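You operate a simulated robot arm through the tools that you are given. There is no shell and no other tool. Be economical: measure what you need, move in short steps, check, and stop when the job is done.

You are at the controls of a simulated robot arm. One attempt, no reset.

JOB
Take the purple ladle on the top of the wooden table and put it away on the bottom shelf of the supply stand. Stack the leek soup cup from the top of the wooden table on top of the miso soup cup. Put the orange ladle on the third store rack shelf from the top. Shut the bean door. Shut the white drawer. Fetch the red ladle and stand it on the upper shelf under the cup machine. Take the pink sponge and leave it in the white pan on the top of the white table. Do these in any order. Set down upright: purple ladle, red ladle.

It is judged by the outcome, as a careful person would: the job done as asked, and still so three seconds after it is handed in. It fails if anything else is knocked over, pushed out of place, dropped, spilled or broken.

ROBOT AND FRAMES
A 7-joint arm with a three-finger gripper on a trunk, on a base that drives. Base frame: it is fixed to the floor where the robot stands at the start and does not move with it; the origin is under the middle of the robot, x ahead of it, y to its left, z up; the surface under the hand at the start is at about z = 850. Units: mm, degrees, N and s.
Its first joint turns from -166.0 to 166.0 degrees. Places, roughly: bean door [-2300, 300, 500]; bottom shelf of the supply stand [-1300, 1300, 100]; orange ladle (7x6x18 cm) [-1200, 1500, 200]; pink sponge (10x7x4 cm) [-800, 3500, 900]; purple ladle (7x6x18 cm) [700, -200, 900]; red ladle (7x6x18 cm) [-1000, 3400, 900]; soup cup [750, 250, 1000]; third store rack shelf [800, 2000, 900]; upper shelf under the cup machine [-1900, 1700, 500]; white drawer [-2000, 3100, 700]; white pan (36x21x5 cm) [-500, 3400, 900]. Payload 2.69 kg.
The TCP is the grasp point between the finger pads, 29 mm short of the fingertips. In the tool frame z runs along the fingers and y along their closing line. Largest opening 120 mm; the body of the gripper starts 78 mm behind the TCP.
Orientation is that of the tool frame in the base frame, as [roll, pitch, yaw] about the fixed x, y, z axes, in that order (R = Rz(yaw) Ry(pitch) Rx(roll)). With the fingers straight down and closing along the base's y, the tool's x points along the base's -x, its y along +y and its z along -z.

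CONTROLS
- The arm moves only by the tool nudge_tool. Its arguments are lists of equal length, an entry for each row: "slide": the shift along the base's x, y, z in mm, a list of three; "rotation": the turn, a rotation vector about the base's x, y, z in degrees, a list of three; "jaw": the opening, from 0 (shut) to 1 (fully open). In form: {"slide": [[dx, dy, dz], ...], "rotation": [[rx, ry, rz], ...], "jaw": [jaw, ...]}. A call has 1 to 12 rows; each row shifts and turns the commanded pose from where the row before left it. Rows are played at 5 a second. More than 50 mm and 8.6 degrees between two rows, or a gripper value outside its range, and nothing of the call is played. Where a pose cannot be reached the arm comes as near as it can. A force on the tool above 40 N (or 10 N above the force at the start of the call, whichever is more), or a blocked arm, ends the call early, and 0.2 s more pass. The fingers move at their own pace and stop on an object; they squeeze with about 30 N. The grip force told is the motor's: it shows also when the fingers shut on nothing. Time passes only in rows, and 0.2 s behind the last, so rows that do not move let the fingers close. It gives the time, the measured TCP pose, the force on the tool (base axes), the opening and the grip force at its end, in the units of the frame above (readings bear some noise), with the torque about the TCP (base axes, N m) and any sound that the robot's microphone picked up.
- Cameras (640 x 400 px; columns grow to the right, rows downward): "scene" is now at [373.6, 175.4, 1285.7]; the picture's right is [-0.18, -0.98, 0.00], its down [-0.45, 0.08, -0.89] and it looks along [0.88, -0.16, -0.45] (base axes); focal length 214 px, centre (320, 200). "wrist" rides on the gripper at [63, 0, -104] in the tool frame; the picture's right is [0.00, 1.00, 0.00], its down [-0.83, 0.00, -0.56] and it looks along [-0.56, 0.00, 0.83] (tool axes); focal length 275 px, centre (320, 200). There is no depth. A picture from a camera that has moved, and an enlarged one, comes with that camera's place and axes in the base frame and with its lens. The place of the scene camera against the robot may be out by one fixed shift of up to 25 mm in any direction.
- snapshot(camera): a new picture of that camera. The clock stands still meanwhile.
- slide_trunk(by): slides the trunk up (or, below 0, down) by that many mm; the arm and the scene camera ride with it, the base frame stays. It gives what a move gives, with no picture.
- steer(legs): drives the robot by 1 to 6 legs, each [ahead, left, turn to the left] in mm, mm and degrees, along the robot's own axes; the way and the turn of a leg run together, so that a leg with both is an arc; at most 1500 mm and 180 degrees a leg. The arm and the cameras ride along, it lands a little off, and it stops where it bumps. It gives what a move gives.
- head_to(pan, tilt): turns the head with the scene camera to pan (to the left, within 143 degrees either way) and tilt (down, from -29 to 69), counted from straight ahead of the robot. It gives what a move gives.
- close_up(camera, box): a new picture of the part [left, top, right, bottom] of that camera's present view, enlarged. The clock stands still meanwhile.
- job_done(): hands the job in; it is judged then, once.

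Work in short steps. Places have to be worked out from the pictures, the camera data and where the tool is seen: move nearer, look again, correct. Check each grasp and each placing, and mend what went wrong. You have 186 turns and 164 pictures in all, those below and enlarged ones among them. Open the gripper and draw the arm clear of the work before you hand the job in, unless the task says otherwise; then end with one line.

The tools are called after "Emit:" as a command line: name --argument value ..., lists and objects as JSON in quotes. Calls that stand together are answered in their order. nudge_tool: Moves the arm, as the interface text tells. Its arguments: {"type":"object","properties":{"slide":{"type":"array","items":{"type":"array","items":{"type":"number"}}},"rotation":{"type":"array","items":{"type":"array","items":{"type":"number"}}},"jaw":{"type":"array","items":{"type":"number"}}},"required":["slide","rotation","jaw"]} The other tools are called the same way: slide_trunk (by) slides the trunk up or down; steer (legs) drives the base; head_to (pan, tilt) turns the head that bears the scene camera; snapshot (camera) takes a picture; close_up (camera, box) takes an enlarged picture of a part of a camera's view; job_done () hands the job in.

At the start:

```text
clock: 0.0
eef_pos: [579.0, -33.1, 1190.9]
orientation: [180.0, 0.0, -179.9]
ft_force: [-0.1, 0.1, -0.1]
wrist_torque: [-0.01, 0.0, 0.02]
gripper_width: 119.9
finger_force: 0.0
trunk travel left (down, up): [-250.0, 336.0]
robot x, y, heading: [2.9, -2.1, -0.0]
head pan, tilt: [-10.2, 27.0]
```

scene: 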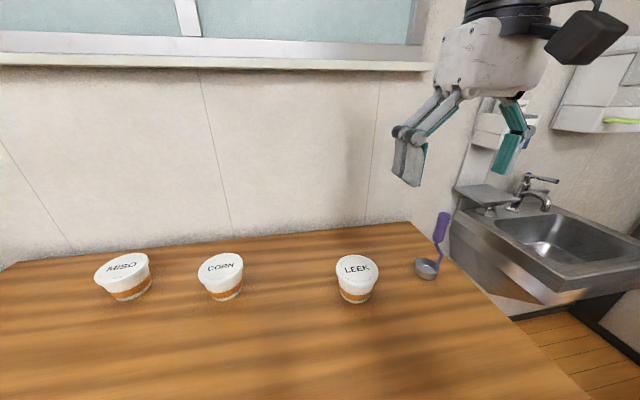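
wrist: 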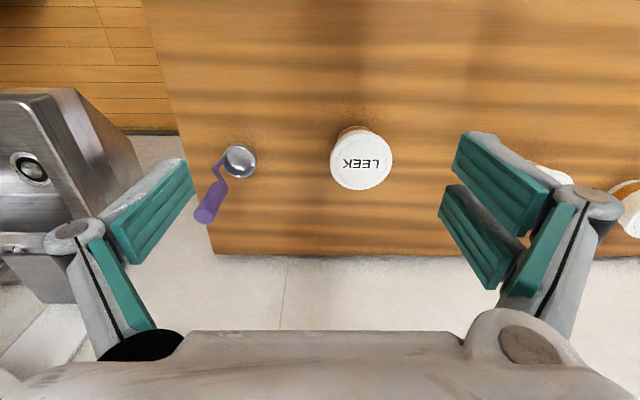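

The leek cup's lid reads as about (700, 27, ~930) from both cameras. I'll move over it and partly down, then look again.

Emit:
nudge_tool --slide '[[40, 20, 0], [40, 20, 0], [38, 20, 0], [0, 0, -45], [0, 0, -45]]' --rotation '[[0, 0, 0], [0, 0, 0], [0, 0, 0], [0, 0, 0], [0, 0, 0]]' --jaw '[1, 1, 1, 1, 1]'

Emit:
snapshot --camera "wrist"

Emit:
snapshot --camera "scene"

```text
clock: 1.2
eef_pos: [695.1, 27.5, 1097.9]
orientation: [-180.0, -0.1, 180.0]
ft_force: [-1.3, 0.0, 0.7]
wrist_torque: [-0.01, 0.0, -0.01]
gripper_width: 120.0
finger_force: 0.1
trunk travel left (down, up): [-250.0, 336.0]
robot x, y, heading: [-1.9, -0.2, -0.2]
head pan, tilt: [-10.2, 27.0]
```

```text
161 pictures are left
camera wrist: at [631.1, 28.2, 1203.0], right [0.0, 1.0, 0.0], down [0.83, 0.0, 0.56], along [0.56, 0.0, -0.83], focal length 275 px, centre (320, 200)
```

wrist: 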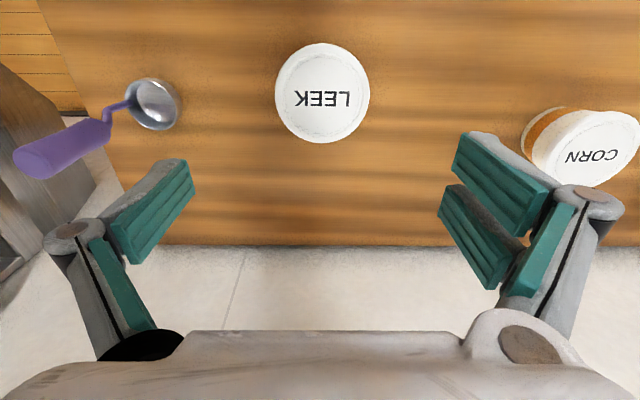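

```text
160 pictures are left
camera scene: at [373.5, 175.4, 1285.7], right [-0.18, -0.98, 0.0], down [-0.45, 0.08, -0.89], along [0.88, -0.16, -0.45], focal length 214 px, centre (320, 200)
```

scene: 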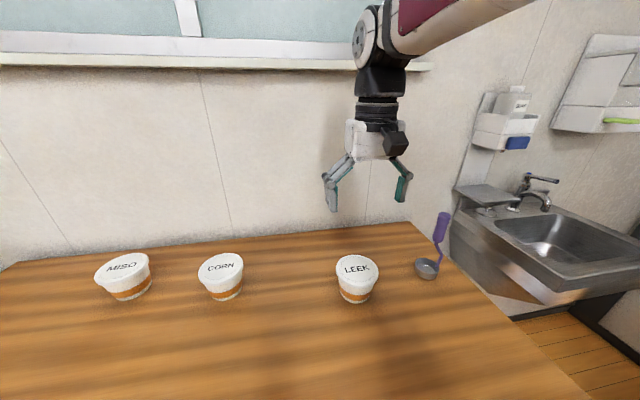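

The two wrist views put the lid at (692, 30, ~936) with a diameter of about 88 mm. I'll lower the tool around it and close.

Emit:
nudge_tool --slide '[[-3, 2, -45], [0, 0, -45], [0, 0, -45], [0, 0, -43], [0, 0, 0], [0, 0, 0], [0, 0, 0]]' --rotation '[[0, 0, 0], [0, 0, 0], [0, 0, 0], [0, 0, 0], [0, 0, 0], [0, 0, 0], [0, 0, 0]]' --jaw '[1, 1, 1, 1, 1, 0.5, 0.5]'

Emit:
snapshot --camera "scene"

```text
clock: 2.8
eef_pos: [691.6, 30.4, 919.8]
orientation: [179.9, 0.0, -180.0]
ft_force: [-0.5, -1.7, 5.5]
wrist_torque: [-0.22, -0.1, -0.04]
gripper_width: 92.6
finger_force: 29.8
trunk travel left (down, up): [-250.0, 336.0]
robot x, y, heading: [0.5, 3.1, -0.0]
head pan, tilt: [-10.2, 27.0]
```

```text
159 pictures are left
camera scene: at [373.4, 175.3, 1285.8], right [-0.18, -0.98, 0.0], down [-0.45, 0.08, -0.89], along [0.88, -0.16, -0.45], focal length 214 px, centre (320, 200)
```

scene: 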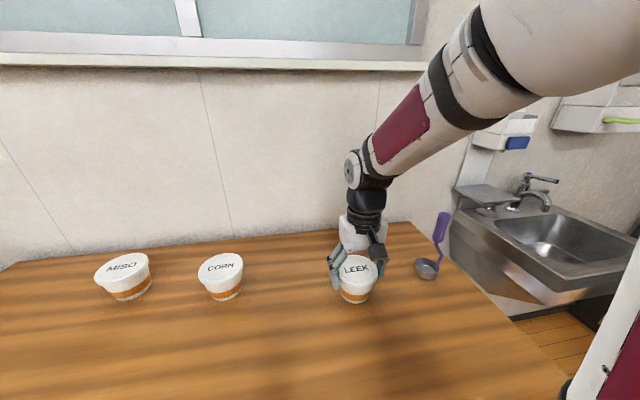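

The grip holds at 92.6 mm. I'll lift, then drive left so that the miso cup is in easy reach.

Emit:
nudge_tool --slide '[[0, 0, 40], [0, 0, 45], [0, 0, 45], [0, 0, 45]]' --rotation '[[0, 0, 0], [0, 0, 0], [0, 0, 0], [0, 0, 0]]' --jaw '[0.5, 0.5, 0.5, 0.5]'

Emit:
steer --legs '[[0, 350, 0]]'

Emit:
snapshot --camera "wrist"

Emit:
snapshot --camera "scene"

```text
clock: 3.8
eef_pos: [693.0, 27.8, 1095.9]
orientation: [-180.0, 0.0, -180.0]
ft_force: [0.1, -0.3, -2.4]
wrist_torque: [-0.03, 0.06, -0.01]
gripper_width: 92.5
finger_force: 29.8
trunk travel left (down, up): [-250.0, 336.0]
robot x, y, heading: [-2.9, 1.2, -0.2]
head pan, tilt: [-10.2, 27.0]
```

```text
clock: 6.1
eef_pos: [689.2, 391.7, 1095.7]
orientation: [180.0, 0.0, -179.0]
ft_force: [-0.1, -0.2, -2.2]
wrist_torque: [0.01, 0.01, 0.01]
gripper_width: 92.5
finger_force: 30.0
trunk travel left (down, up): [-250.0, 336.0]
robot x, y, heading: [-2.9, 349.5, 0.7]
head pan, tilt: [-10.2, 27.0]
```

```text
158 pictures are left
camera wrist: at [626.2, 392.4, 1201.0], right [-0.02, 1.0, 0.0], down [0.83, 0.02, 0.56], along [0.56, 0.01, -0.83], focal length 275 px, centre (320, 200)
```

wrist: 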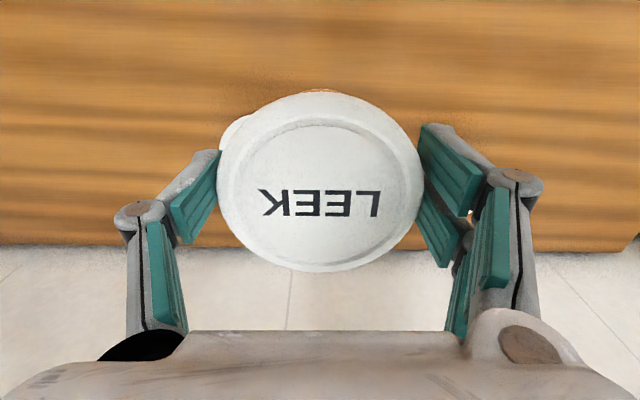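

```text
157 pictures are left
camera scene: at [368.2, 534.7, 1285.7], right [-0.16, -0.99, 0.0], down [-0.45, 0.07, -0.89], along [0.88, -0.14, -0.45], focal length 214 px, centre (320, 200)
```

scene: 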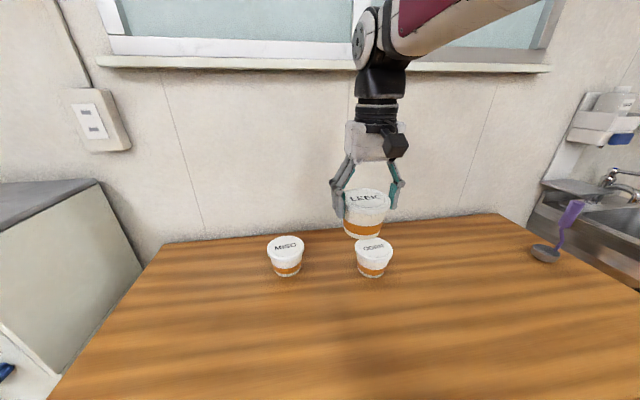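

The held cup hides the miso cup from the wrist view. I'll shift the tool right to uncover it and get an exact fix.

Emit:
nudge_tool --slide '[[0, -45, 0], [0, -45, 0], [0, -30, 0]]' --rotation '[[0, 0, 0], [0, 0, 0], [0, 0, 0]]' --jaw '[0.5, 0.5, 0.5]'

Emit:
snapshot --camera "wrist"

Emit:
close_up --camera "scene" --box '[220, 150, 460, 300]'

```text
clock: 6.9
eef_pos: [688.5, 270.9, 1097.0]
orientation: [-180.0, 0.0, -179.1]
ft_force: [-0.4, 0.6, -1.7]
wrist_torque: [-0.02, -0.01, -0.01]
gripper_width: 92.4
finger_force: 30.6
trunk travel left (down, up): [-250.0, 336.0]
robot x, y, heading: [-0.7, 356.2, 1.2]
head pan, tilt: [-10.2, 27.0]
```

```text
156 pictures are left
camera wrist: at [623.7, 272.1, 1201.5], right [-0.02, 1.0, 0.0], down [0.83, 0.02, 0.56], along [0.56, 0.01, -0.83], focal length 275 px, centre (320, 200)
```

wrist: 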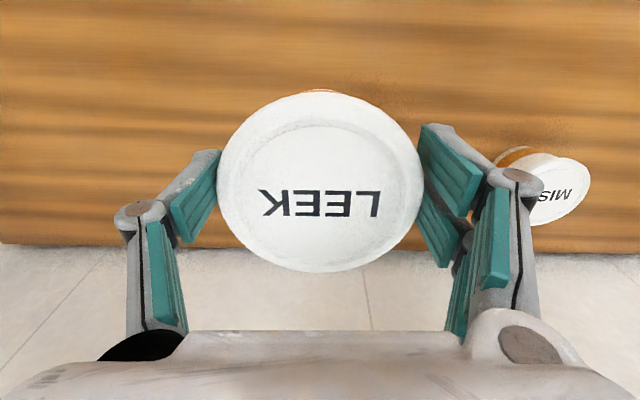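

```text
2.67 times, centred on (340, 225) of scene
camera zoom: at [368.1, 534.9, 1285.7], right [-0.16, -0.99, 0.0], down [-0.45, 0.07, -0.89], along [0.88, -0.14, -0.45], focal length 572 px, centre (267, 133)
```

zoom: 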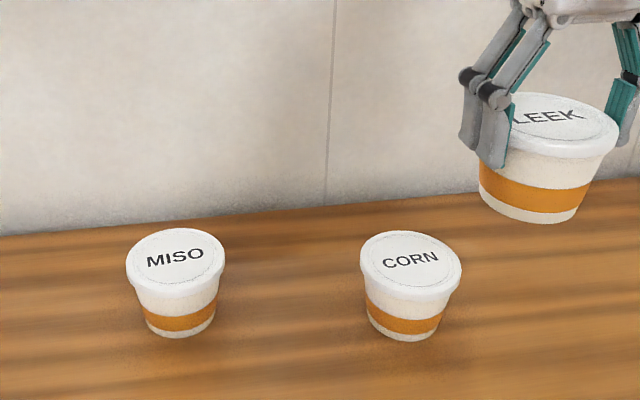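

The readings put the miso cup at roughly (794, 554). I'll move above it at a safe height and compare the two cups in the scene view.

Emit:
nudge_tool --slide '[[15, 45, 0], [15, 45, 0], [15, 45, 0], [15, 45, 0], [15, 45, 0], [15, 40, 0], [15, 18, 0]]' --rotation '[[0, 0, 0], [0, 0, 0], [0, 0, 0], [0, 0, 0], [0, 0, 0], [0, 0, 0], [0, 0, 0]]' --jaw '[0.5, 0.5, 0.5, 0.5, 0.5, 0.5, 0.5]'

Emit:
close_up --camera "scene" --box '[200, 130, 440, 280]'

Emit:
snapshot --camera "wrist"

```text
clock: 8.5
eef_pos: [793.1, 558.2, 1095.6]
orientation: [179.9, 0.0, -179.3]
ft_force: [0.5, -0.2, -2.5]
wrist_torque: [0.03, 0.02, 0.0]
gripper_width: 92.5
finger_force: 30.4
trunk travel left (down, up): [-250.0, 336.0]
robot x, y, heading: [-1.7, 353.4, 0.9]
head pan, tilt: [-10.2, 27.0]
```

```text
2.67 times, centred on (320, 205) of scene
camera zoom: at [368.1, 534.5, 1285.7], right [-0.16, -0.99, 0.0], down [-0.45, 0.07, -0.89], along [0.88, -0.14, -0.45], focal length 572 px, centre (320, 187)
```

zoom: 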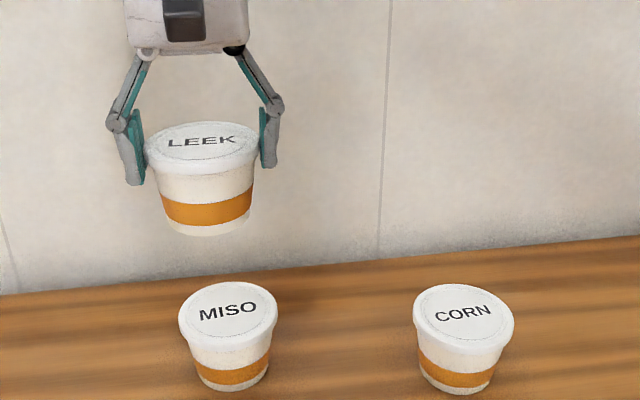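

```text
153 pictures are left
camera wrist: at [729.6, 557.6, 1200.0], right [-0.02, 1.0, 0.0], down [0.83, 0.02, 0.56], along [0.56, 0.01, -0.83], focal length 275 px, centre (320, 200)
```

wrist: 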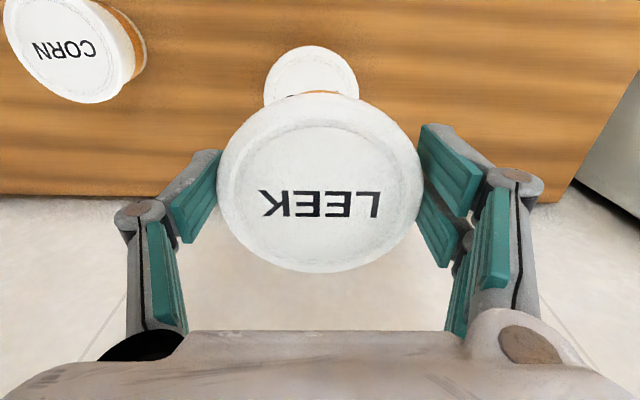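

From the wrist view the miso cup sits about 5 mm nearer and 8 mm to the right of the tool. I'll correct for that and lower, with small steps near contact.

Emit:
nudge_tool --slide '[[-5, -8, 0], [0, 0, -35], [0, 0, -30], [0, 0, -6], [0, 0, -5]]' --rotation '[[0, 0, 0], [0, 0, 0], [0, 0, 0], [0, 0, 0], [0, 0, 0]]' --jaw '[0.5, 0.5, 0.5, 0.5, 0.5]'

Emit:
close_up --camera "scene" --box '[220, 150, 380, 290]'

```text
clock: 9.7
eef_pos: [788.9, 547.4, 1019.8]
orientation: [-180.0, 0.0, -179.0]
ft_force: [0.5, -0.6, -2.5]
wrist_torque: [-0.02, 0.02, -0.01]
gripper_width: 92.5
finger_force: 29.8
trunk travel left (down, up): [-250.0, 336.0]
robot x, y, heading: [-4.4, 351.2, 0.9]
head pan, tilt: [-10.2, 27.0]
```

```text
2.86 times, centred on (300, 220) of scene
camera zoom: at [368.2, 534.7, 1285.7], right [-0.16, -0.99, 0.0], down [-0.45, 0.07, -0.89], along [0.88, -0.14, -0.45], focal length 613 px, centre (377, 143)
```

zoom: 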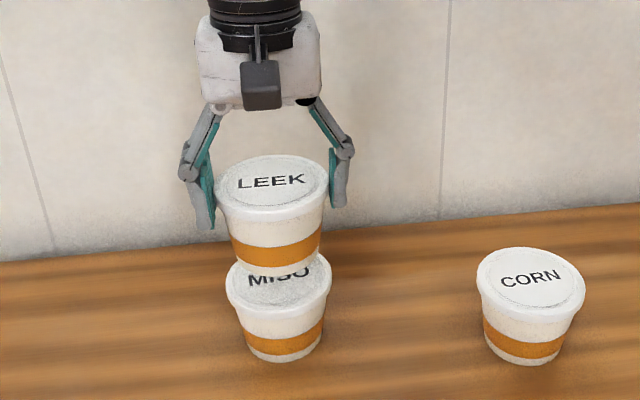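

The leek cup lines up over the miso cup. I'll ease down until I feel contact.

Emit:
nudge_tool --slide '[[0, 0, -5], [0, 0, -4], [0, 0, -4], [0, 0, -4], [0, 0, -4], [0, 0, -4]]' --rotation '[[0, 0, 0], [0, 0, 0], [0, 0, 0], [0, 0, 0], [0, 0, 0], [0, 0, 0]]' --jaw '[0.5, 0.5, 0.5, 0.5, 0.5, 0.5]'

Emit:
close_up --camera "scene" --box '[220, 150, 380, 290]'

```text
clock: 11.1
eef_pos: [789.0, 547.2, 995.0]
orientation: [-180.0, 0.1, -179.1]
ft_force: [-0.4, -1.0, -1.9]
wrist_torque: [0.03, 0.05, -0.02]
gripper_width: 92.6
finger_force: 30.2
trunk travel left (down, up): [-250.0, 336.0]
robot x, y, heading: [-1.6, 351.7, 1.0]
head pan, tilt: [-10.2, 27.0]
```

```text
2.86 times, centred on (300, 220) of scene
camera zoom: at [368.2, 534.7, 1285.7], right [-0.16, -0.99, 0.0], down [-0.45, 0.07, -0.89], along [0.88, -0.14, -0.45], focal length 613 px, centre (377, 143)
```

zoom: 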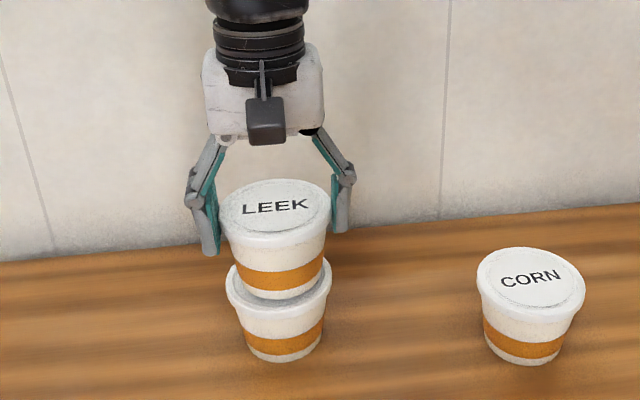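

No contact yet and the alignment is good, so I'll go on in 3 mm steps.

Emit:
nudge_tool --slide '[[0, -1, -3], [0, -1, -3], [0, 0, -3], [0, 0, -2]]' --rotation '[[0, 0, 0], [0, 0, 0], [0, 0, 0], [0, 0, 0]]' --jaw '[0.5, 0.5, 0.5, 0.5]'

Emit:
close_up --camera "scene" --box '[240, 190, 350, 290]'

```text
clock: 12.1
eef_pos: [788.9, 545.0, 985.4]
orientation: [-180.0, 0.2, -179.1]
ft_force: [3.1, 5.1, 21.8]
wrist_torque: [0.15, -0.26, 0.05]
gripper_width: 92.7
finger_force: 29.3
trunk travel left (down, up): [-250.0, 336.0]
robot x, y, heading: [-5.3, 349.4, 1.1]
head pan, tilt: [-10.2, 27.0]
```

```text
4.00 times, centred on (295, 240) of scene
camera zoom: at [367.5, 534.7, 1286.0], right [-0.16, -0.99, 0.0], down [-0.45, 0.07, -0.89], along [0.88, -0.14, -0.45], focal length 858 px, centre (420, 40)
```

zoom: 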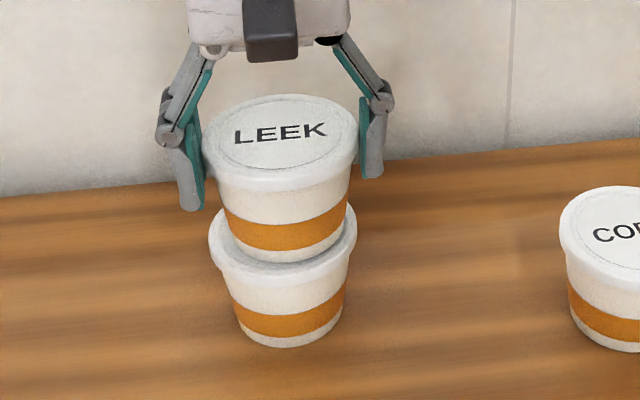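

Contact is made at 22 N and the cup is well seated. I'll release and rise.

Emit:
nudge_tool --slide '[[0, 0, 2], [0, 0, 0], [0, 0, 0], [0, 0, 30], [0, 0, 45], [0, 0, 45]]' --rotation '[[0, 0, 0], [0, 0, 0], [0, 0, 0], [0, 0, 0], [0, 0, 0], [0, 0, 0]]' --jaw '[0.6, 0.9, 1, 1, 1, 1]'

Emit:
snapshot --camera "scene"

```text
clock: 13.5
eef_pos: [788.9, 546.6, 1104.2]
orientation: [-179.9, -0.1, -179.1]
ft_force: [0.2, -0.4, 0.0]
wrist_torque: [-0.02, 0.02, -0.03]
gripper_width: 119.9
finger_force: 0.1
trunk travel left (down, up): [-250.0, 336.0]
robot x, y, heading: [2.1, 356.8, 0.6]
head pan, tilt: [-10.2, 27.0]
```

```text
149 pictures are left
camera scene: at [368.3, 534.7, 1285.6], right [-0.16, -0.99, 0.0], down [-0.45, 0.07, -0.89], along [0.88, -0.14, -0.45], focal length 214 px, centre (320, 200)
```

scene: 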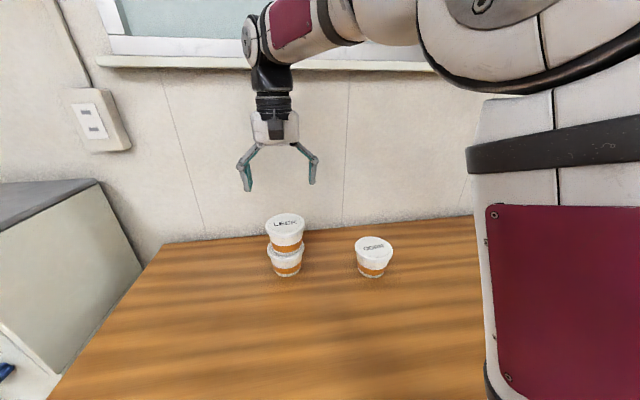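

The cups are stacked. Before grasping the ladle I'll look at the supply stand behind left and at the surroundings.

Emit:
head_to --pan 140 --tilt 20

Emit:
snapshot --camera "scene"

Emit:
head_to --pan 80 --tilt 20

Emit:
snapshot --camera "scene"

```text
clock: 15.8
eef_pos: [788.1, 545.9, 1104.8]
orientation: [180.0, 0.1, -179.0]
ft_force: [-0.3, 0.0, -0.1]
wrist_torque: [0.03, -0.01, -0.01]
gripper_width: 119.9
finger_force: 0.0
trunk travel left (down, up): [-250.0, 336.0]
robot x, y, heading: [0.2, 353.7, 0.8]
head pan, tilt: [140.0, 20.0]
```

```text
148 pictures are left
camera scene: at [205.6, 608.3, 1297.0], right [0.63, 0.78, 0.0], down [0.27, -0.22, -0.94], along [-0.73, 0.59, -0.34], focal length 214 px, centre (320, 200)
```

scene: 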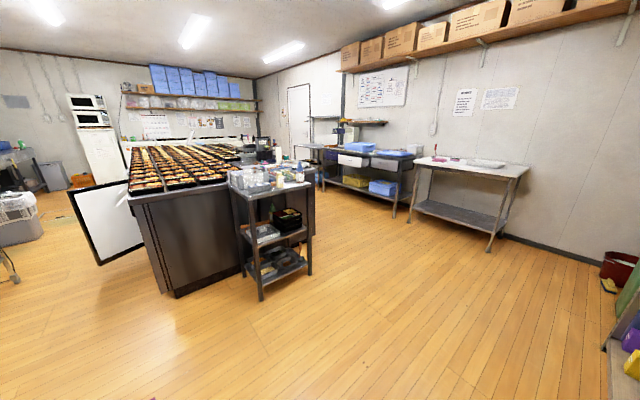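

```text
clock: 17.1
eef_pos: [787.9, 546.3, 1104.1]
orientation: [180.0, 0.0, -179.1]
ft_force: [-0.5, -1.2, 0.0]
wrist_torque: [0.01, 0.0, 0.02]
gripper_width: 120.1
finger_force: 0.0
trunk travel left (down, up): [-250.0, 336.0]
robot x, y, heading: [-3.0, 354.2, 0.7]
head pan, tilt: [80.0, 20.0]
```

```text
147 pictures are left
camera scene: at [292.5, 641.5, 1297.0], right [0.99, -0.16, 0.0], down [-0.05, -0.34, -0.94], along [0.15, 0.93, -0.34], focal length 214 px, centre (320, 200)
```

scene: 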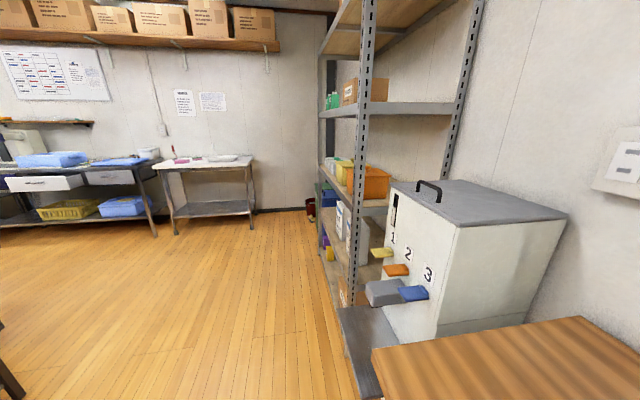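

I'll zoom in on the supply stand so I know its shelf gaps before choosing how to grasp the ladles.

Emit:
head_to --pan 140 --tilt 25

Emit:
close_up --camera "scene" --box '[200, 110, 360, 280]'

Emit:
close_up --camera "scene" --box '[0, 50, 240, 250]'

Emit:
close_up --camera "scene" --box '[280, 70, 560, 240]'

```text
clock: 18.4
eef_pos: [789.3, 546.1, 1104.3]
orientation: [-179.9, 0.0, -179.1]
ft_force: [-0.1, -0.1, 0.1]
wrist_torque: [-0.01, 0.02, 0.02]
gripper_width: 120.0
finger_force: 0.0
trunk travel left (down, up): [-250.0, 336.0]
robot x, y, heading: [-2.1, 356.2, 1.2]
head pan, tilt: [140.0, 25.0]
```

```text
2.35 times, centred on (280, 195) of scene
camera zoom: at [206.4, 607.7, 1288.9], right [0.63, 0.78, 0.0], down [0.33, -0.27, -0.91], along [-0.7, 0.57, -0.42], focal length 505 px, centre (414, 212)
```

zoom: 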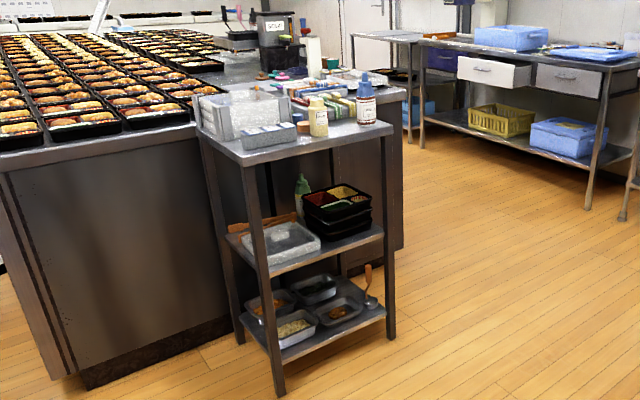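

```text
2.00 times, centred on (120, 150) of scene
camera zoom: at [206.4, 607.7, 1288.9], right [0.63, 0.78, 0.0], down [0.33, -0.27, -0.91], along [-0.7, 0.57, -0.42], focal length 429 px, centre (720, 300)
```

zoom: 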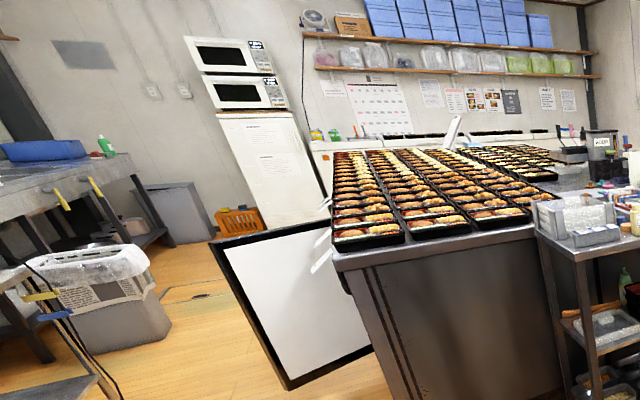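

```text
2.29 times, centred on (420, 155) of scene
camera zoom: at [206.4, 607.7, 1288.9], right [0.63, 0.78, 0.0], down [0.33, -0.27, -0.91], along [-0.7, 0.57, -0.42], focal length 490 px, centre (91, 303)
```

zoom: 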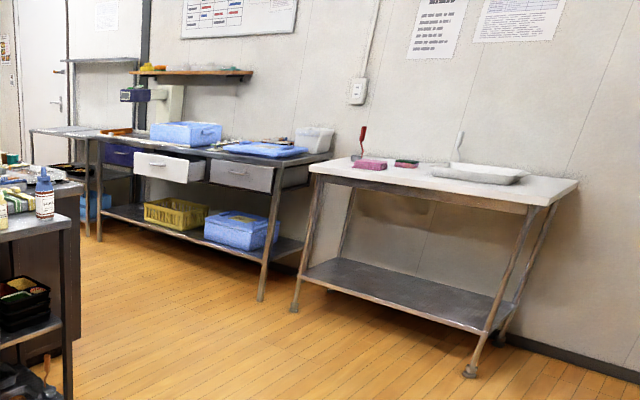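

The stand spans about x −1440…−1085 and y 1060…1546. Its bottom shelf is near z 110 with about 360 mm of clearance, and the orange ladle is at the front right corner, near (−1205, 1530). I'll move the orange ladle first to free that spot, starting by retracting the arm.

Emit:
nudge_tool --slide '[[-40, -20, 20], [-40, -25, 20], [-40, -25, 10], [-40, -25, 0], [-40, -25, 0], [-40, -25, 0], [-40, -25, 0], [-40, -20, 0]]' --rotation '[[0, 0, 0], [0, 0, 0], [0, 0, 0], [0, 0, 0], [0, 0, 0], [0, 0, 0], [0, 0, 0], [0, 0, 0]]' --jaw '[1, 1, 1, 1, 1, 1, 1, 1]'

Emit:
steer --legs '[[-450, 0, 0], [0, 0, 179], [0, -1170, 0]]'

Emit:
head_to --pan 0 --tilt 45

Emit:
snapshot --camera "scene"

```text
refused: row 2 steps farther than a row can; nothing moved
```

```text
clock: 33.8
eef_pos: [-1076.5, 1493.4, 1104.9]
orientation: [180.0, 0.0, -10.2]
ft_force: [-0.1, 0.0, 0.0]
wrist_torque: [0.03, 0.02, 0.04]
gripper_width: 119.9
finger_force: 0.1
trunk travel left (down, up): [-250.0, 336.0]
robot x, y, heading: [-262.7, 1528.8, 170.0]
head pan, tilt: [140.0, 25.0]
```

```text
clock: 36.0
eef_pos: [-1075.8, 1493.6, 1103.7]
orientation: [180.0, -0.1, -10.2]
ft_force: [0.0, 0.3, -0.4]
wrist_torque: [0.0, -0.02, 0.0]
gripper_width: 120.2
finger_force: 0.1
trunk travel left (down, up): [-250.0, 336.0]
robot x, y, heading: [-265.4, 1528.0, 169.9]
head pan, tilt: [0.0, 45.0]
```

```text
143 pictures are left
camera scene: at [-634.4, 1407.4, 1258.4], right [0.18, 0.98, 0.0], down [0.7, -0.13, -0.71], along [-0.7, 0.13, -0.71], focal length 214 px, centre (320, 200)
```

scene: 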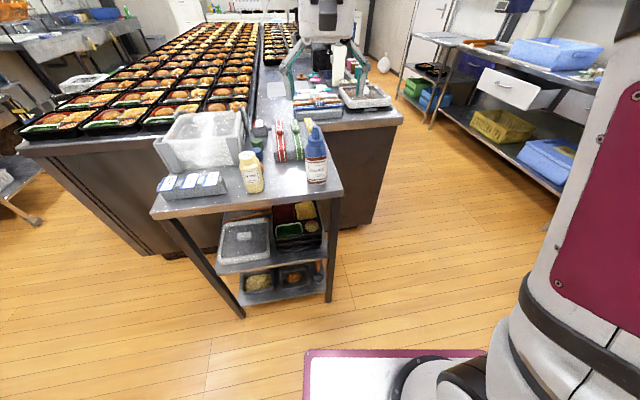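

The retract was refused (a row was too long), but the drive ran anyway with the arm high and clear. The robot is at (−264, 1528), heading 170. I'll retract the arm away from the stand in legal steps, then square up the heading.

Emit:
nudge_tool --slide '[[40, 0, 20], [45, 0, 0], [45, 0, 0], [45, 0, 0], [45, 0, 0], [40, 0, 0]]' --rotation '[[0, 0, 0], [0, 0, 0], [0, 0, 0], [0, 0, 0], [0, 0, 0], [0, 0, 0]]' --jaw '[1, 1, 1, 1, 1, 1]'

Emit:
steer --legs '[[0, 0, 10]]'

Emit:
slide_trunk --by -250

Emit:
head_to --pan -10 --tilt 45

Emit:
snapshot --camera "scene"

```text
clock: 37.4
eef_pos: [-819.6, 1495.8, 1121.8]
orientation: [-180.0, 0.0, -10.3]
ft_force: [-0.5, 0.2, -0.9]
wrist_torque: [0.0, -0.04, -0.02]
gripper_width: 119.8
finger_force: 0.0
trunk travel left (down, up): [-250.0, 336.0]
robot x, y, heading: [-265.3, 1532.3, 169.8]
head pan, tilt: [0.0, 45.0]
```

```text
clock: 38.5
eef_pos: [-805.0, 1401.0, 1121.5]
orientation: [-180.0, 0.1, -0.6]
ft_force: [-0.4, -0.3, 0.3]
wrist_torque: [-0.04, -0.01, 0.02]
gripper_width: 120.1
finger_force: 0.0
trunk travel left (down, up): [-250.0, 336.0]
robot x, y, heading: [-262.0, 1527.1, 179.2]
head pan, tilt: [0.0, 45.0]
```

```text
clock: 41.1
eef_pos: [-804.3, 1400.7, 871.7]
orientation: [180.0, 0.0, -0.4]
ft_force: [0.6, -0.1, 0.4]
wrist_torque: [-0.02, 0.0, -0.02]
gripper_width: 119.9
finger_force: 0.2
trunk travel left (down, up): [0.0, 586.0]
robot x, y, heading: [-262.6, 1528.4, 179.6]
head pan, tilt: [0.0, 45.0]
```

```text
clock: 41.8
eef_pos: [-805.1, 1401.7, 872.2]
orientation: [180.0, 0.0, -0.5]
ft_force: [-0.8, 0.4, 0.2]
wrist_torque: [-0.01, -0.02, -0.02]
gripper_width: 120.1
finger_force: 0.1
trunk travel left (down, up): [0.0, 586.0]
robot x, y, heading: [-260.1, 1533.4, 179.9]
head pan, tilt: [-10.0, 45.0]
```

```text
142 pictures are left
camera scene: at [-629.6, 1358.5, 1008.6], right [0.18, 0.98, 0.0], down [0.7, -0.13, -0.71], along [-0.7, 0.13, -0.71], focal length 214 px, centre (320, 200)
```

scene: 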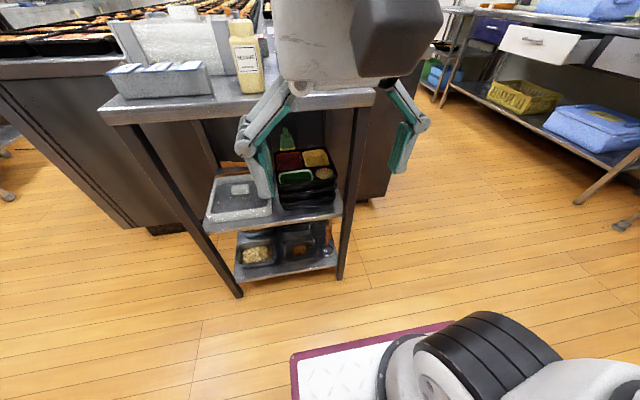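

I'll pitch the tool about 50° toward the stand while lowering, so the wrist camera looks level into the shelf.

Emit:
nudge_tool --slide '[[-10, 20, -44], [-10, 20, -44], [-10, 20, -44], [-10, 20, -44], [-10, 20, -44], [-10, 20, -44]]' --rotation '[[0, 8.4, 0], [0, 8.4, 0], [0, 8.4, 0], [0, 8.4, 0], [0, 8.4, 0], [0, 8.4, 0]]' --jaw '[1, 1, 1, 1, 1, 1]'

Emit:
snapshot --camera "scene"

Emit:
snapshot --camera "wrist"

```text
clock: 43.2
eef_pos: [-978.5, 1474.6, 781.4]
orientation: [179.5, 50.3, -0.8]
ft_force: [-0.3, 0.6, 0.3]
wrist_torque: [0.02, 0.03, 0.0]
gripper_width: 119.9
finger_force: 0.1
out of reach, approached as far as the arm can: row 3, 4, 5, 6
trunk travel left (down, up): [0.0, 586.0]
robot x, y, heading: [-264.1, 1529.0, 179.5]
head pan, tilt: [-10.0, 45.0]
```

```text
141 pictures are left
camera scene: at [-629.5, 1358.6, 1008.6], right [0.18, 0.98, 0.0], down [0.7, -0.13, -0.71], along [-0.7, 0.13, -0.71], focal length 214 px, centre (320, 200)
```

scene: 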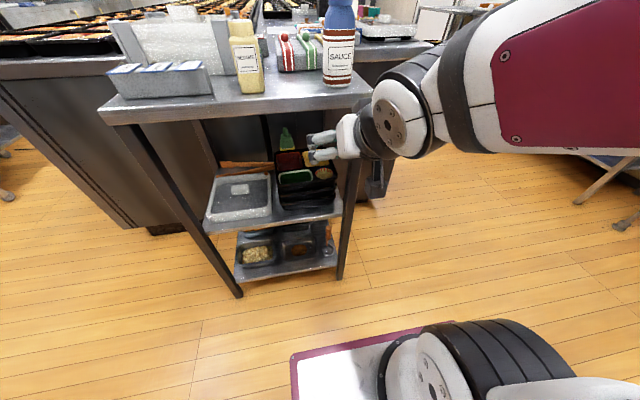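

```text
140 pictures are left
camera wrist: at [-858.2, 1474.4, 799.6], right [0.0, -1.0, 0.0], down [-0.1, 0.0, 0.99], along [-0.99, 0.0, -0.1], focal length 275 px, centre (320, 200)
```

wrist: 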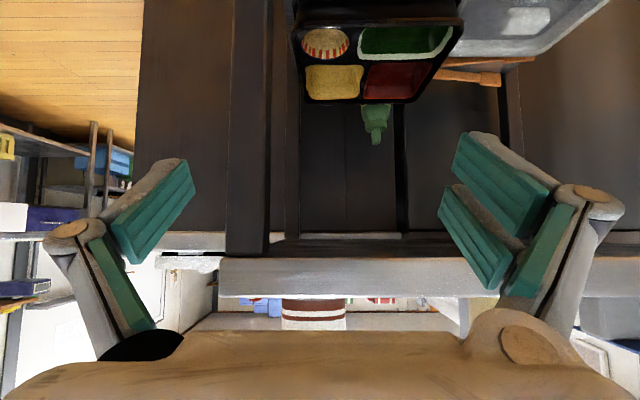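

Part of that path was out of reach. I'll test a pure descent from here to see what the low workspace allows.

Emit:
nudge_tool --slide '[[0, 10, -45], [0, 10, -45], [0, 10, -45], [0, 10, -45], [0, 10, -45]]' --rotation '[[0, 0, 0], [0, 0, 0], [0, 0, 0], [0, 0, 0], [0, 0, 0]]' --jaw '[1, 1, 1, 1, 1]'

```text
clock: 44.6
eef_pos: [-1047.9, 1344.7, 665.1]
orientation: [-179.8, 53.9, 20.2]
ft_force: [0.5, -0.1, 0.5]
wrist_torque: [-0.04, -0.02, 0.0]
gripper_width: 120.1
finger_force: 0.1
out of reach, approached as far as the arm can: row 1, 2, 3, 4, 5
trunk travel left (down, up): [0.0, 586.0]
robot x, y, heading: [-261.9, 1529.8, 179.2]
head pan, tilt: [-10.0, 45.0]
stopped in row 5: the arm was blocked; the commanded pose is now the measured one
```

The arm was blocked, so I'll see where it stands before moving again.

Emit:
snapshot --camera "scene"

Emit:
snapshot --camera "wrist"

```text
139 pictures are left
camera scene: at [-628.2, 1345.5, 1003.6], right [0.01, 1.0, 0.0], down [0.75, -0.01, -0.66], along [-0.66, 0.01, -0.75], focal length 214 px, centre (320, 200)
```

scene: 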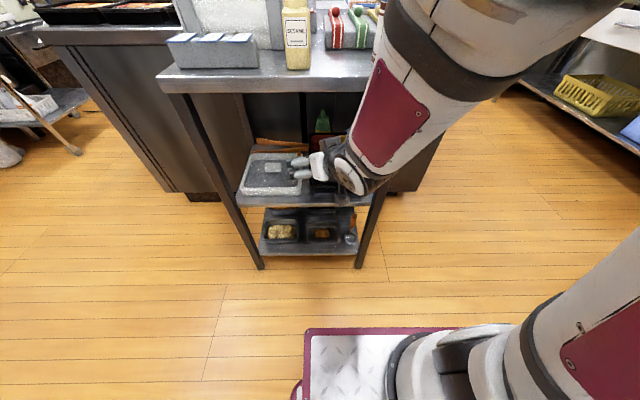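

```text
138 pictures are left
camera wrist: at [-934.9, 1388.4, 676.8], right [0.35, -0.94, -0.01], down [-0.04, -0.02, 1.0], along [-0.94, -0.35, -0.04], focal length 275 px, centre (320, 200)
```

wrist: 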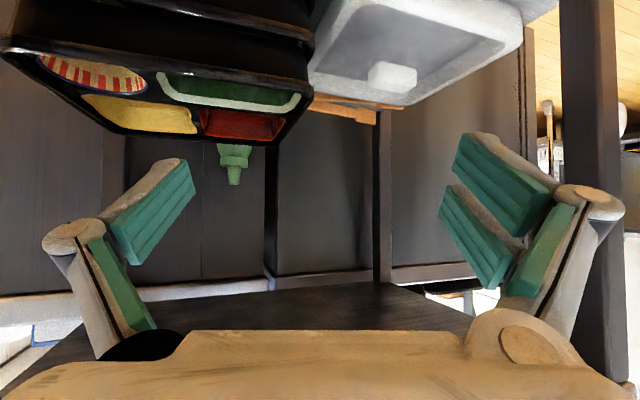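

The head got nudged: the upper arm was folding against the mast. The pictures show the arm's own axis about 375 mm ahead of the base centre, so I was working far too close in. I'll unwind gently upward and away, then back the base off.

Emit:
nudge_tool --slide '[[5, 25, 25], [5, 25, 25], [5, 25, 25], [5, 25, 25], [5, 20, 25]]' --rotation '[[0, 0, -4], [0, 0, -4], [0, 0, -4], [0, 0, -4], [0, 0, -4]]' --jaw '[1, 1, 1, 1, 1]'

Emit:
steer --legs '[[-180, 0, 0]]'

Emit:
head_to --pan 0 --tilt 35

Emit:
snapshot --camera "scene"

```text
clock: 45.8
eef_pos: [-1020.2, 1462.6, 788.1]
orientation: [-179.0, 53.7, 1.0]
ft_force: [-0.2, 1.2, -0.2]
wrist_torque: [-0.02, 0.02, -0.02]
gripper_width: 120.2
finger_force: 0.1
trunk travel left (down, up): [0.0, 586.0]
robot x, y, heading: [-262.7, 1531.2, 179.6]
head pan, tilt: [-10.0, 45.0]
```

```text
clock: 47.3
eef_pos: [-840.4, 1461.7, 787.5]
orientation: [-179.0, 53.7, 1.1]
ft_force: [0.7, 0.7, -0.1]
wrist_torque: [0.03, 0.01, -0.03]
gripper_width: 119.9
finger_force: 0.0
trunk travel left (down, up): [0.0, 586.0]
robot x, y, heading: [-82.7, 1526.6, 179.5]
head pan, tilt: [-10.0, 45.0]
```

```text
clock: 48.0
eef_pos: [-839.6, 1461.4, 788.7]
orientation: [-179.0, 53.7, 1.1]
ft_force: [0.1, 0.4, -0.7]
wrist_torque: [0.01, 0.02, -0.02]
gripper_width: 120.1
finger_force: 0.1
trunk travel left (down, up): [0.0, 586.0]
robot x, y, heading: [-83.0, 1527.1, 179.4]
head pan, tilt: [0.0, 35.0]
```

```text
137 pictures are left
camera scene: at [-456.6, 1343.8, 1023.4], right [0.01, 1.0, 0.0], down [0.57, -0.01, -0.82], along [-0.82, 0.01, -0.57], focal length 214 px, centre (320, 200)
```

scene: 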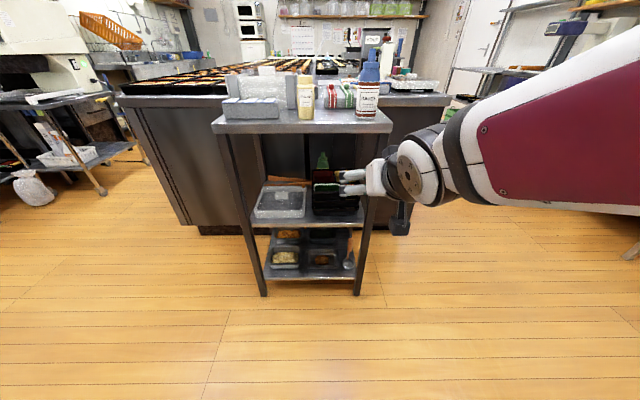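

The arm's base is now near x ≈ −458. I'll extend outward first and then descend outside the stand.

Emit:
nudge_tool --slide '[[-45, 10, 0], [-45, 10, 0], [-45, 10, -20], [-20, 10, -40], [0, 10, -40], [0, 10, -40], [0, 5, -40]]' --rotation '[[0, 0, 0], [0, 0, 0], [0, 0, 0], [0, 0, 0], [0, 0, 0], [0, 0, 0], [0, 0, 0]]' --jaw '[1, 1, 1, 1, 1, 1, 1]'

Emit:
snapshot --camera "scene"

```text
refused: row 3 steps farther than a row can; nothing moved
```

```text
136 pictures are left
camera scene: at [-456.6, 1343.8, 1023.4], right [0.01, 1.0, 0.0], down [0.57, -0.01, -0.82], along [-0.82, 0.01, -0.57], focal length 214 px, centre (320, 200)
```

scene: 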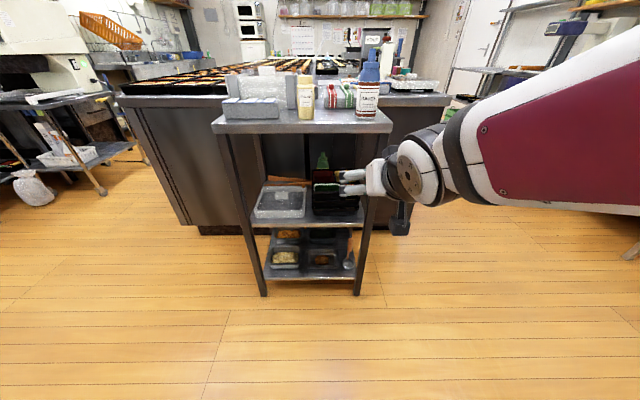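

One step was slightly too long, so I'll resend it with shorter rows.

Emit:
nudge_tool --slide '[[-45, 10, 0], [-45, 10, 0], [-40, 10, -20], [-20, 10, -40], [0, 10, -40], [0, 10, -40], [0, 5, -40]]' --rotation '[[0, 0, 0], [0, 0, 0], [0, 0, 0], [0, 0, 0], [0, 0, 0], [0, 0, 0], [0, 0, 0]]' --jaw '[1, 1, 1, 1, 1, 1, 1]'

```text
clock: 49.6
eef_pos: [-987.1, 1519.7, 608.3]
orientation: [-179.1, 53.7, 1.4]
ft_force: [-0.3, -1.1, -0.3]
wrist_torque: [0.08, 0.02, -0.13]
gripper_width: 119.8
finger_force: 0.0
trunk travel left (down, up): [0.0, 586.0]
robot x, y, heading: [-81.2, 1527.0, 179.9]
head pan, tilt: [0.0, 35.0]
```

That tracked well. I'll keep descending.

Emit:
nudge_tool --slide '[[0, 0, -45], [0, 0, -45], [0, 0, -45], [0, 0, -45], [0, 0, -45]]' --rotation '[[0, 0, 0], [0, 0, 0], [0, 0, 0], [0, 0, 0], [0, 0, 0]]' --jaw '[1, 1, 1, 1, 1]'

Emit:
snapshot --camera "wrist"

Emit:
snapshot --camera "scene"

```text
clock: 50.9
eef_pos: [-984.9, 1526.9, 382.5]
orientation: [-179.0, 53.7, 1.0]
ft_force: [0.0, 0.3, 0.1]
wrist_torque: [0.02, -0.01, 0.01]
gripper_width: 119.8
finger_force: 0.1
trunk travel left (down, up): [0.0, 586.0]
robot x, y, heading: [-85.3, 1526.0, 179.3]
head pan, tilt: [0.0, 35.0]
```

```text
135 pictures are left
camera wrist: at [-864.3, 1529.5, 393.8], right [0.01, -1.0, -0.01], down [-0.04, -0.01, 1.0], along [-1.0, -0.01, -0.04], focal length 275 px, centre (320, 200)
```

wrist: 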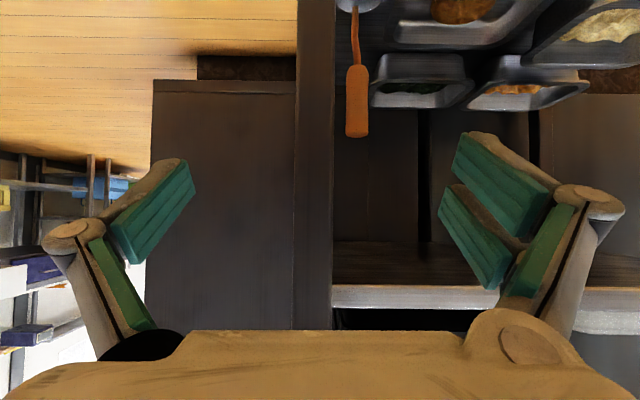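

```text
134 pictures are left
camera scene: at [-456.6, 1343.8, 1023.5], right [0.01, 1.0, 0.0], down [0.57, -0.01, -0.82], along [-0.82, 0.01, -0.57], focal length 214 px, centre (320, 200)
```

scene: 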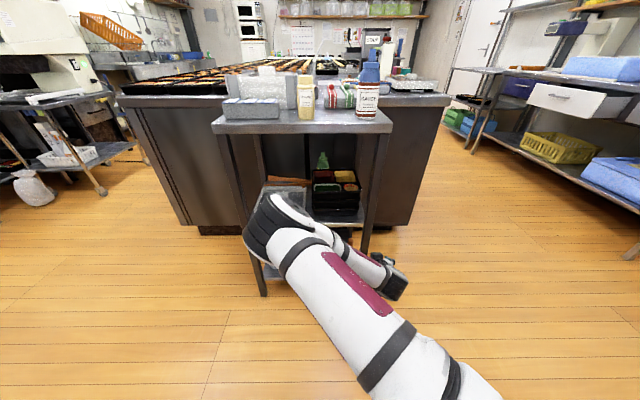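

The wrist view shows the orange handle at y≈1484, spanning z 214–300, right beside the front right leg. A straight approach would hit that leg, so I'll come in diagonally from the front left with the base at heading 135. First I'll lift and retract.

Emit:
nudge_tool --slide '[[0, 0, 45], [0, 0, 45], [0, 0, 45], [0, 0, 45], [0, 0, 40], [45, 0, 0], [45, 0, 0], [30, 0, 0]]' --rotation '[[0, 0, 0], [0, 0, 0], [0, 0, 0], [0, 0, 0], [0, 0, 0], [0, 0, 0], [0, 0, 0], [0, 0, 0]]' --jaw '[1, 1, 1, 1, 1, 1, 1, 1]'

```text
clock: 52.6
eef_pos: [-922.7, 1524.5, 604.7]
orientation: [-178.9, 53.5, 1.2]
ft_force: [-0.9, -0.5, 0.1]
wrist_torque: [0.02, -0.03, 0.02]
gripper_width: 119.9
finger_force: 0.0
out of reach, approached as far as the arm can: row 7, 8
trunk travel left (down, up): [0.0, 586.0]
robot x, y, heading: [-82.6, 1531.0, 179.4]
head pan, tilt: [0.0, 35.0]
```

Now I'll drive: left 746, turn −45, left 286, ahead 200.

Emit:
steer --legs '[[0, 746, 0], [0, 0, -45], [0, 286, 0], [200, 0, 0]]'

Emit:
snapshot --camera "scene"

Emit:
snapshot --camera "wrist"

```text
clock: 61.6
eef_pos: [-1026.3, 1325.5, 603.8]
orientation: [-179.0, 53.6, -44.5]
ft_force: [0.1, 0.2, -0.1]
wrist_torque: [-0.03, 0.0, 0.01]
gripper_width: 120.2
finger_force: 0.0
trunk travel left (down, up): [0.0, 586.0]
robot x, y, heading: [-433.6, 726.5, 134.0]
head pan, tilt: [0.0, 35.0]
```

```text
133 pictures are left
camera scene: at [-825.8, 874.5, 1023.4], right [0.72, 0.69, 0.0], down [0.4, -0.41, -0.82], along [-0.57, 0.59, -0.57], focal length 214 px, centre (320, 200)
```

scene: 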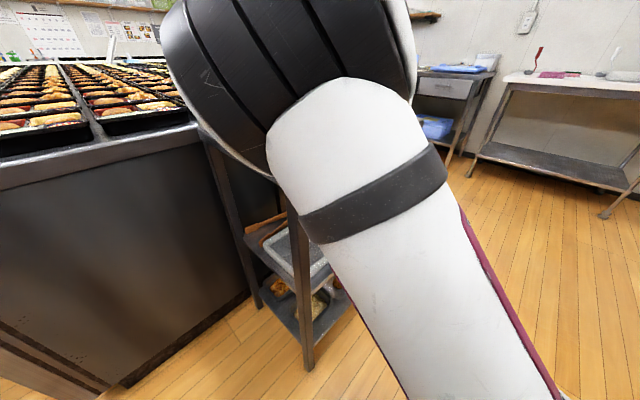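

```text
132 pictures are left
camera wrist: at [-941.1, 1241.1, 615.0], right [-0.71, -0.71, -0.01], down [-0.04, 0.02, 1.0], along [-0.71, 0.71, -0.05], focal length 275 px, centre (320, 200)
```

wrist: 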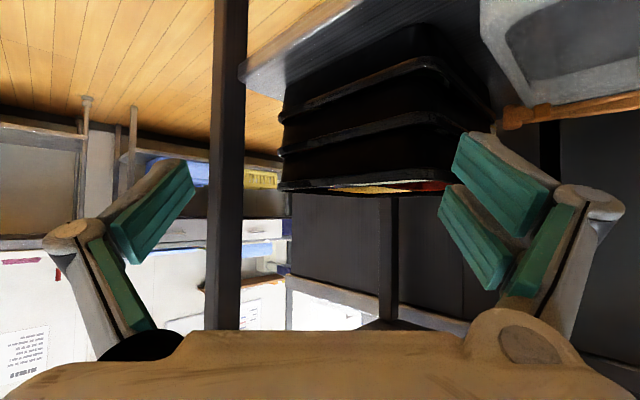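

The elbow swings out to the robot's left, near the stand. I'll back off 160 mm so the arm works straighter, then lower and extend.

Emit:
steer --legs '[[-160, 0, 0]]'

Emit:
nudge_tool --slide '[[-24, 24, -30], [-24, 24, -30], [-24, 24, -30], [-24, 24, -30], [-5, 5, -45], [0, 0, -45], [0, 0, -45], [0, 0, -20]]' --rotation '[[0, 0, 0], [0, 0, 0], [0, 0, 0], [0, 0, 0], [0, 0, 0], [0, 0, 0], [0, 0, 0], [0, 0, 0]]' --jaw '[0.6, 0.6, 0.6, 0.6, 0.6, 0.6, 0.6, 0.6]'

Emit:
snapshot --camera "scene"

Emit:
snapshot --camera "wrist"

```text
clock: 63.0
eef_pos: [-916.8, 1214.6, 603.1]
orientation: [-178.9, 53.6, -44.4]
ft_force: [-0.2, 0.5, -0.1]
wrist_torque: [0.01, 0.04, 0.02]
gripper_width: 120.1
finger_force: 0.1
trunk travel left (down, up): [0.0, 586.0]
robot x, y, heading: [-325.0, 618.1, 134.1]
head pan, tilt: [0.0, 35.0]
```

```text
clock: 64.8
eef_pos: [-1016.0, 1314.2, 328.9]
orientation: [-178.9, 53.6, -44.6]
ft_force: [0.4, -0.8, -0.4]
wrist_torque: [-0.02, 0.01, -0.02]
gripper_width: 72.2
finger_force: 0.0
trunk travel left (down, up): [0.0, 586.0]
robot x, y, heading: [-323.9, 616.1, 133.8]
head pan, tilt: [0.0, 35.0]
```

```text
131 pictures are left
camera scene: at [-716.7, 762.8, 1023.5], right [0.72, 0.69, 0.0], down [0.4, -0.41, -0.82], along [-0.57, 0.59, -0.57], focal length 214 px, centre (320, 200)
```

scene: 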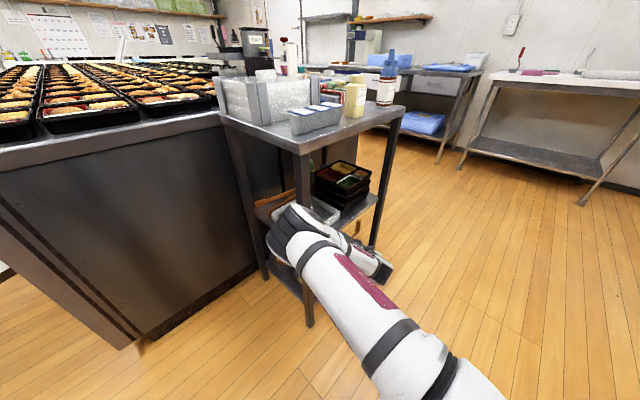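

```text
130 pictures are left
camera wrist: at [-929.9, 1229.5, 340.6], right [-0.71, -0.7, -0.01], down [-0.04, 0.02, 1.0], along [-0.7, 0.71, -0.04], focal length 275 px, centre (320, 200)
```

wrist: 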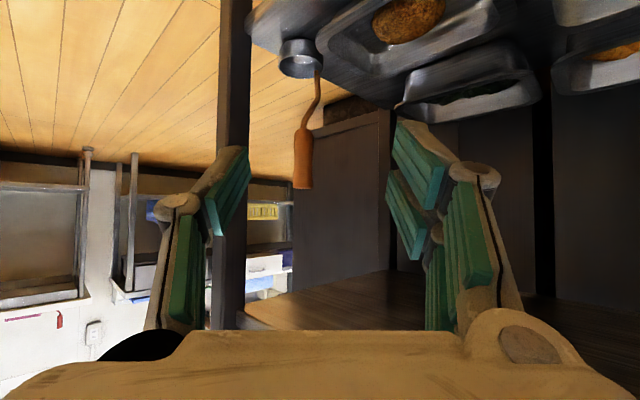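

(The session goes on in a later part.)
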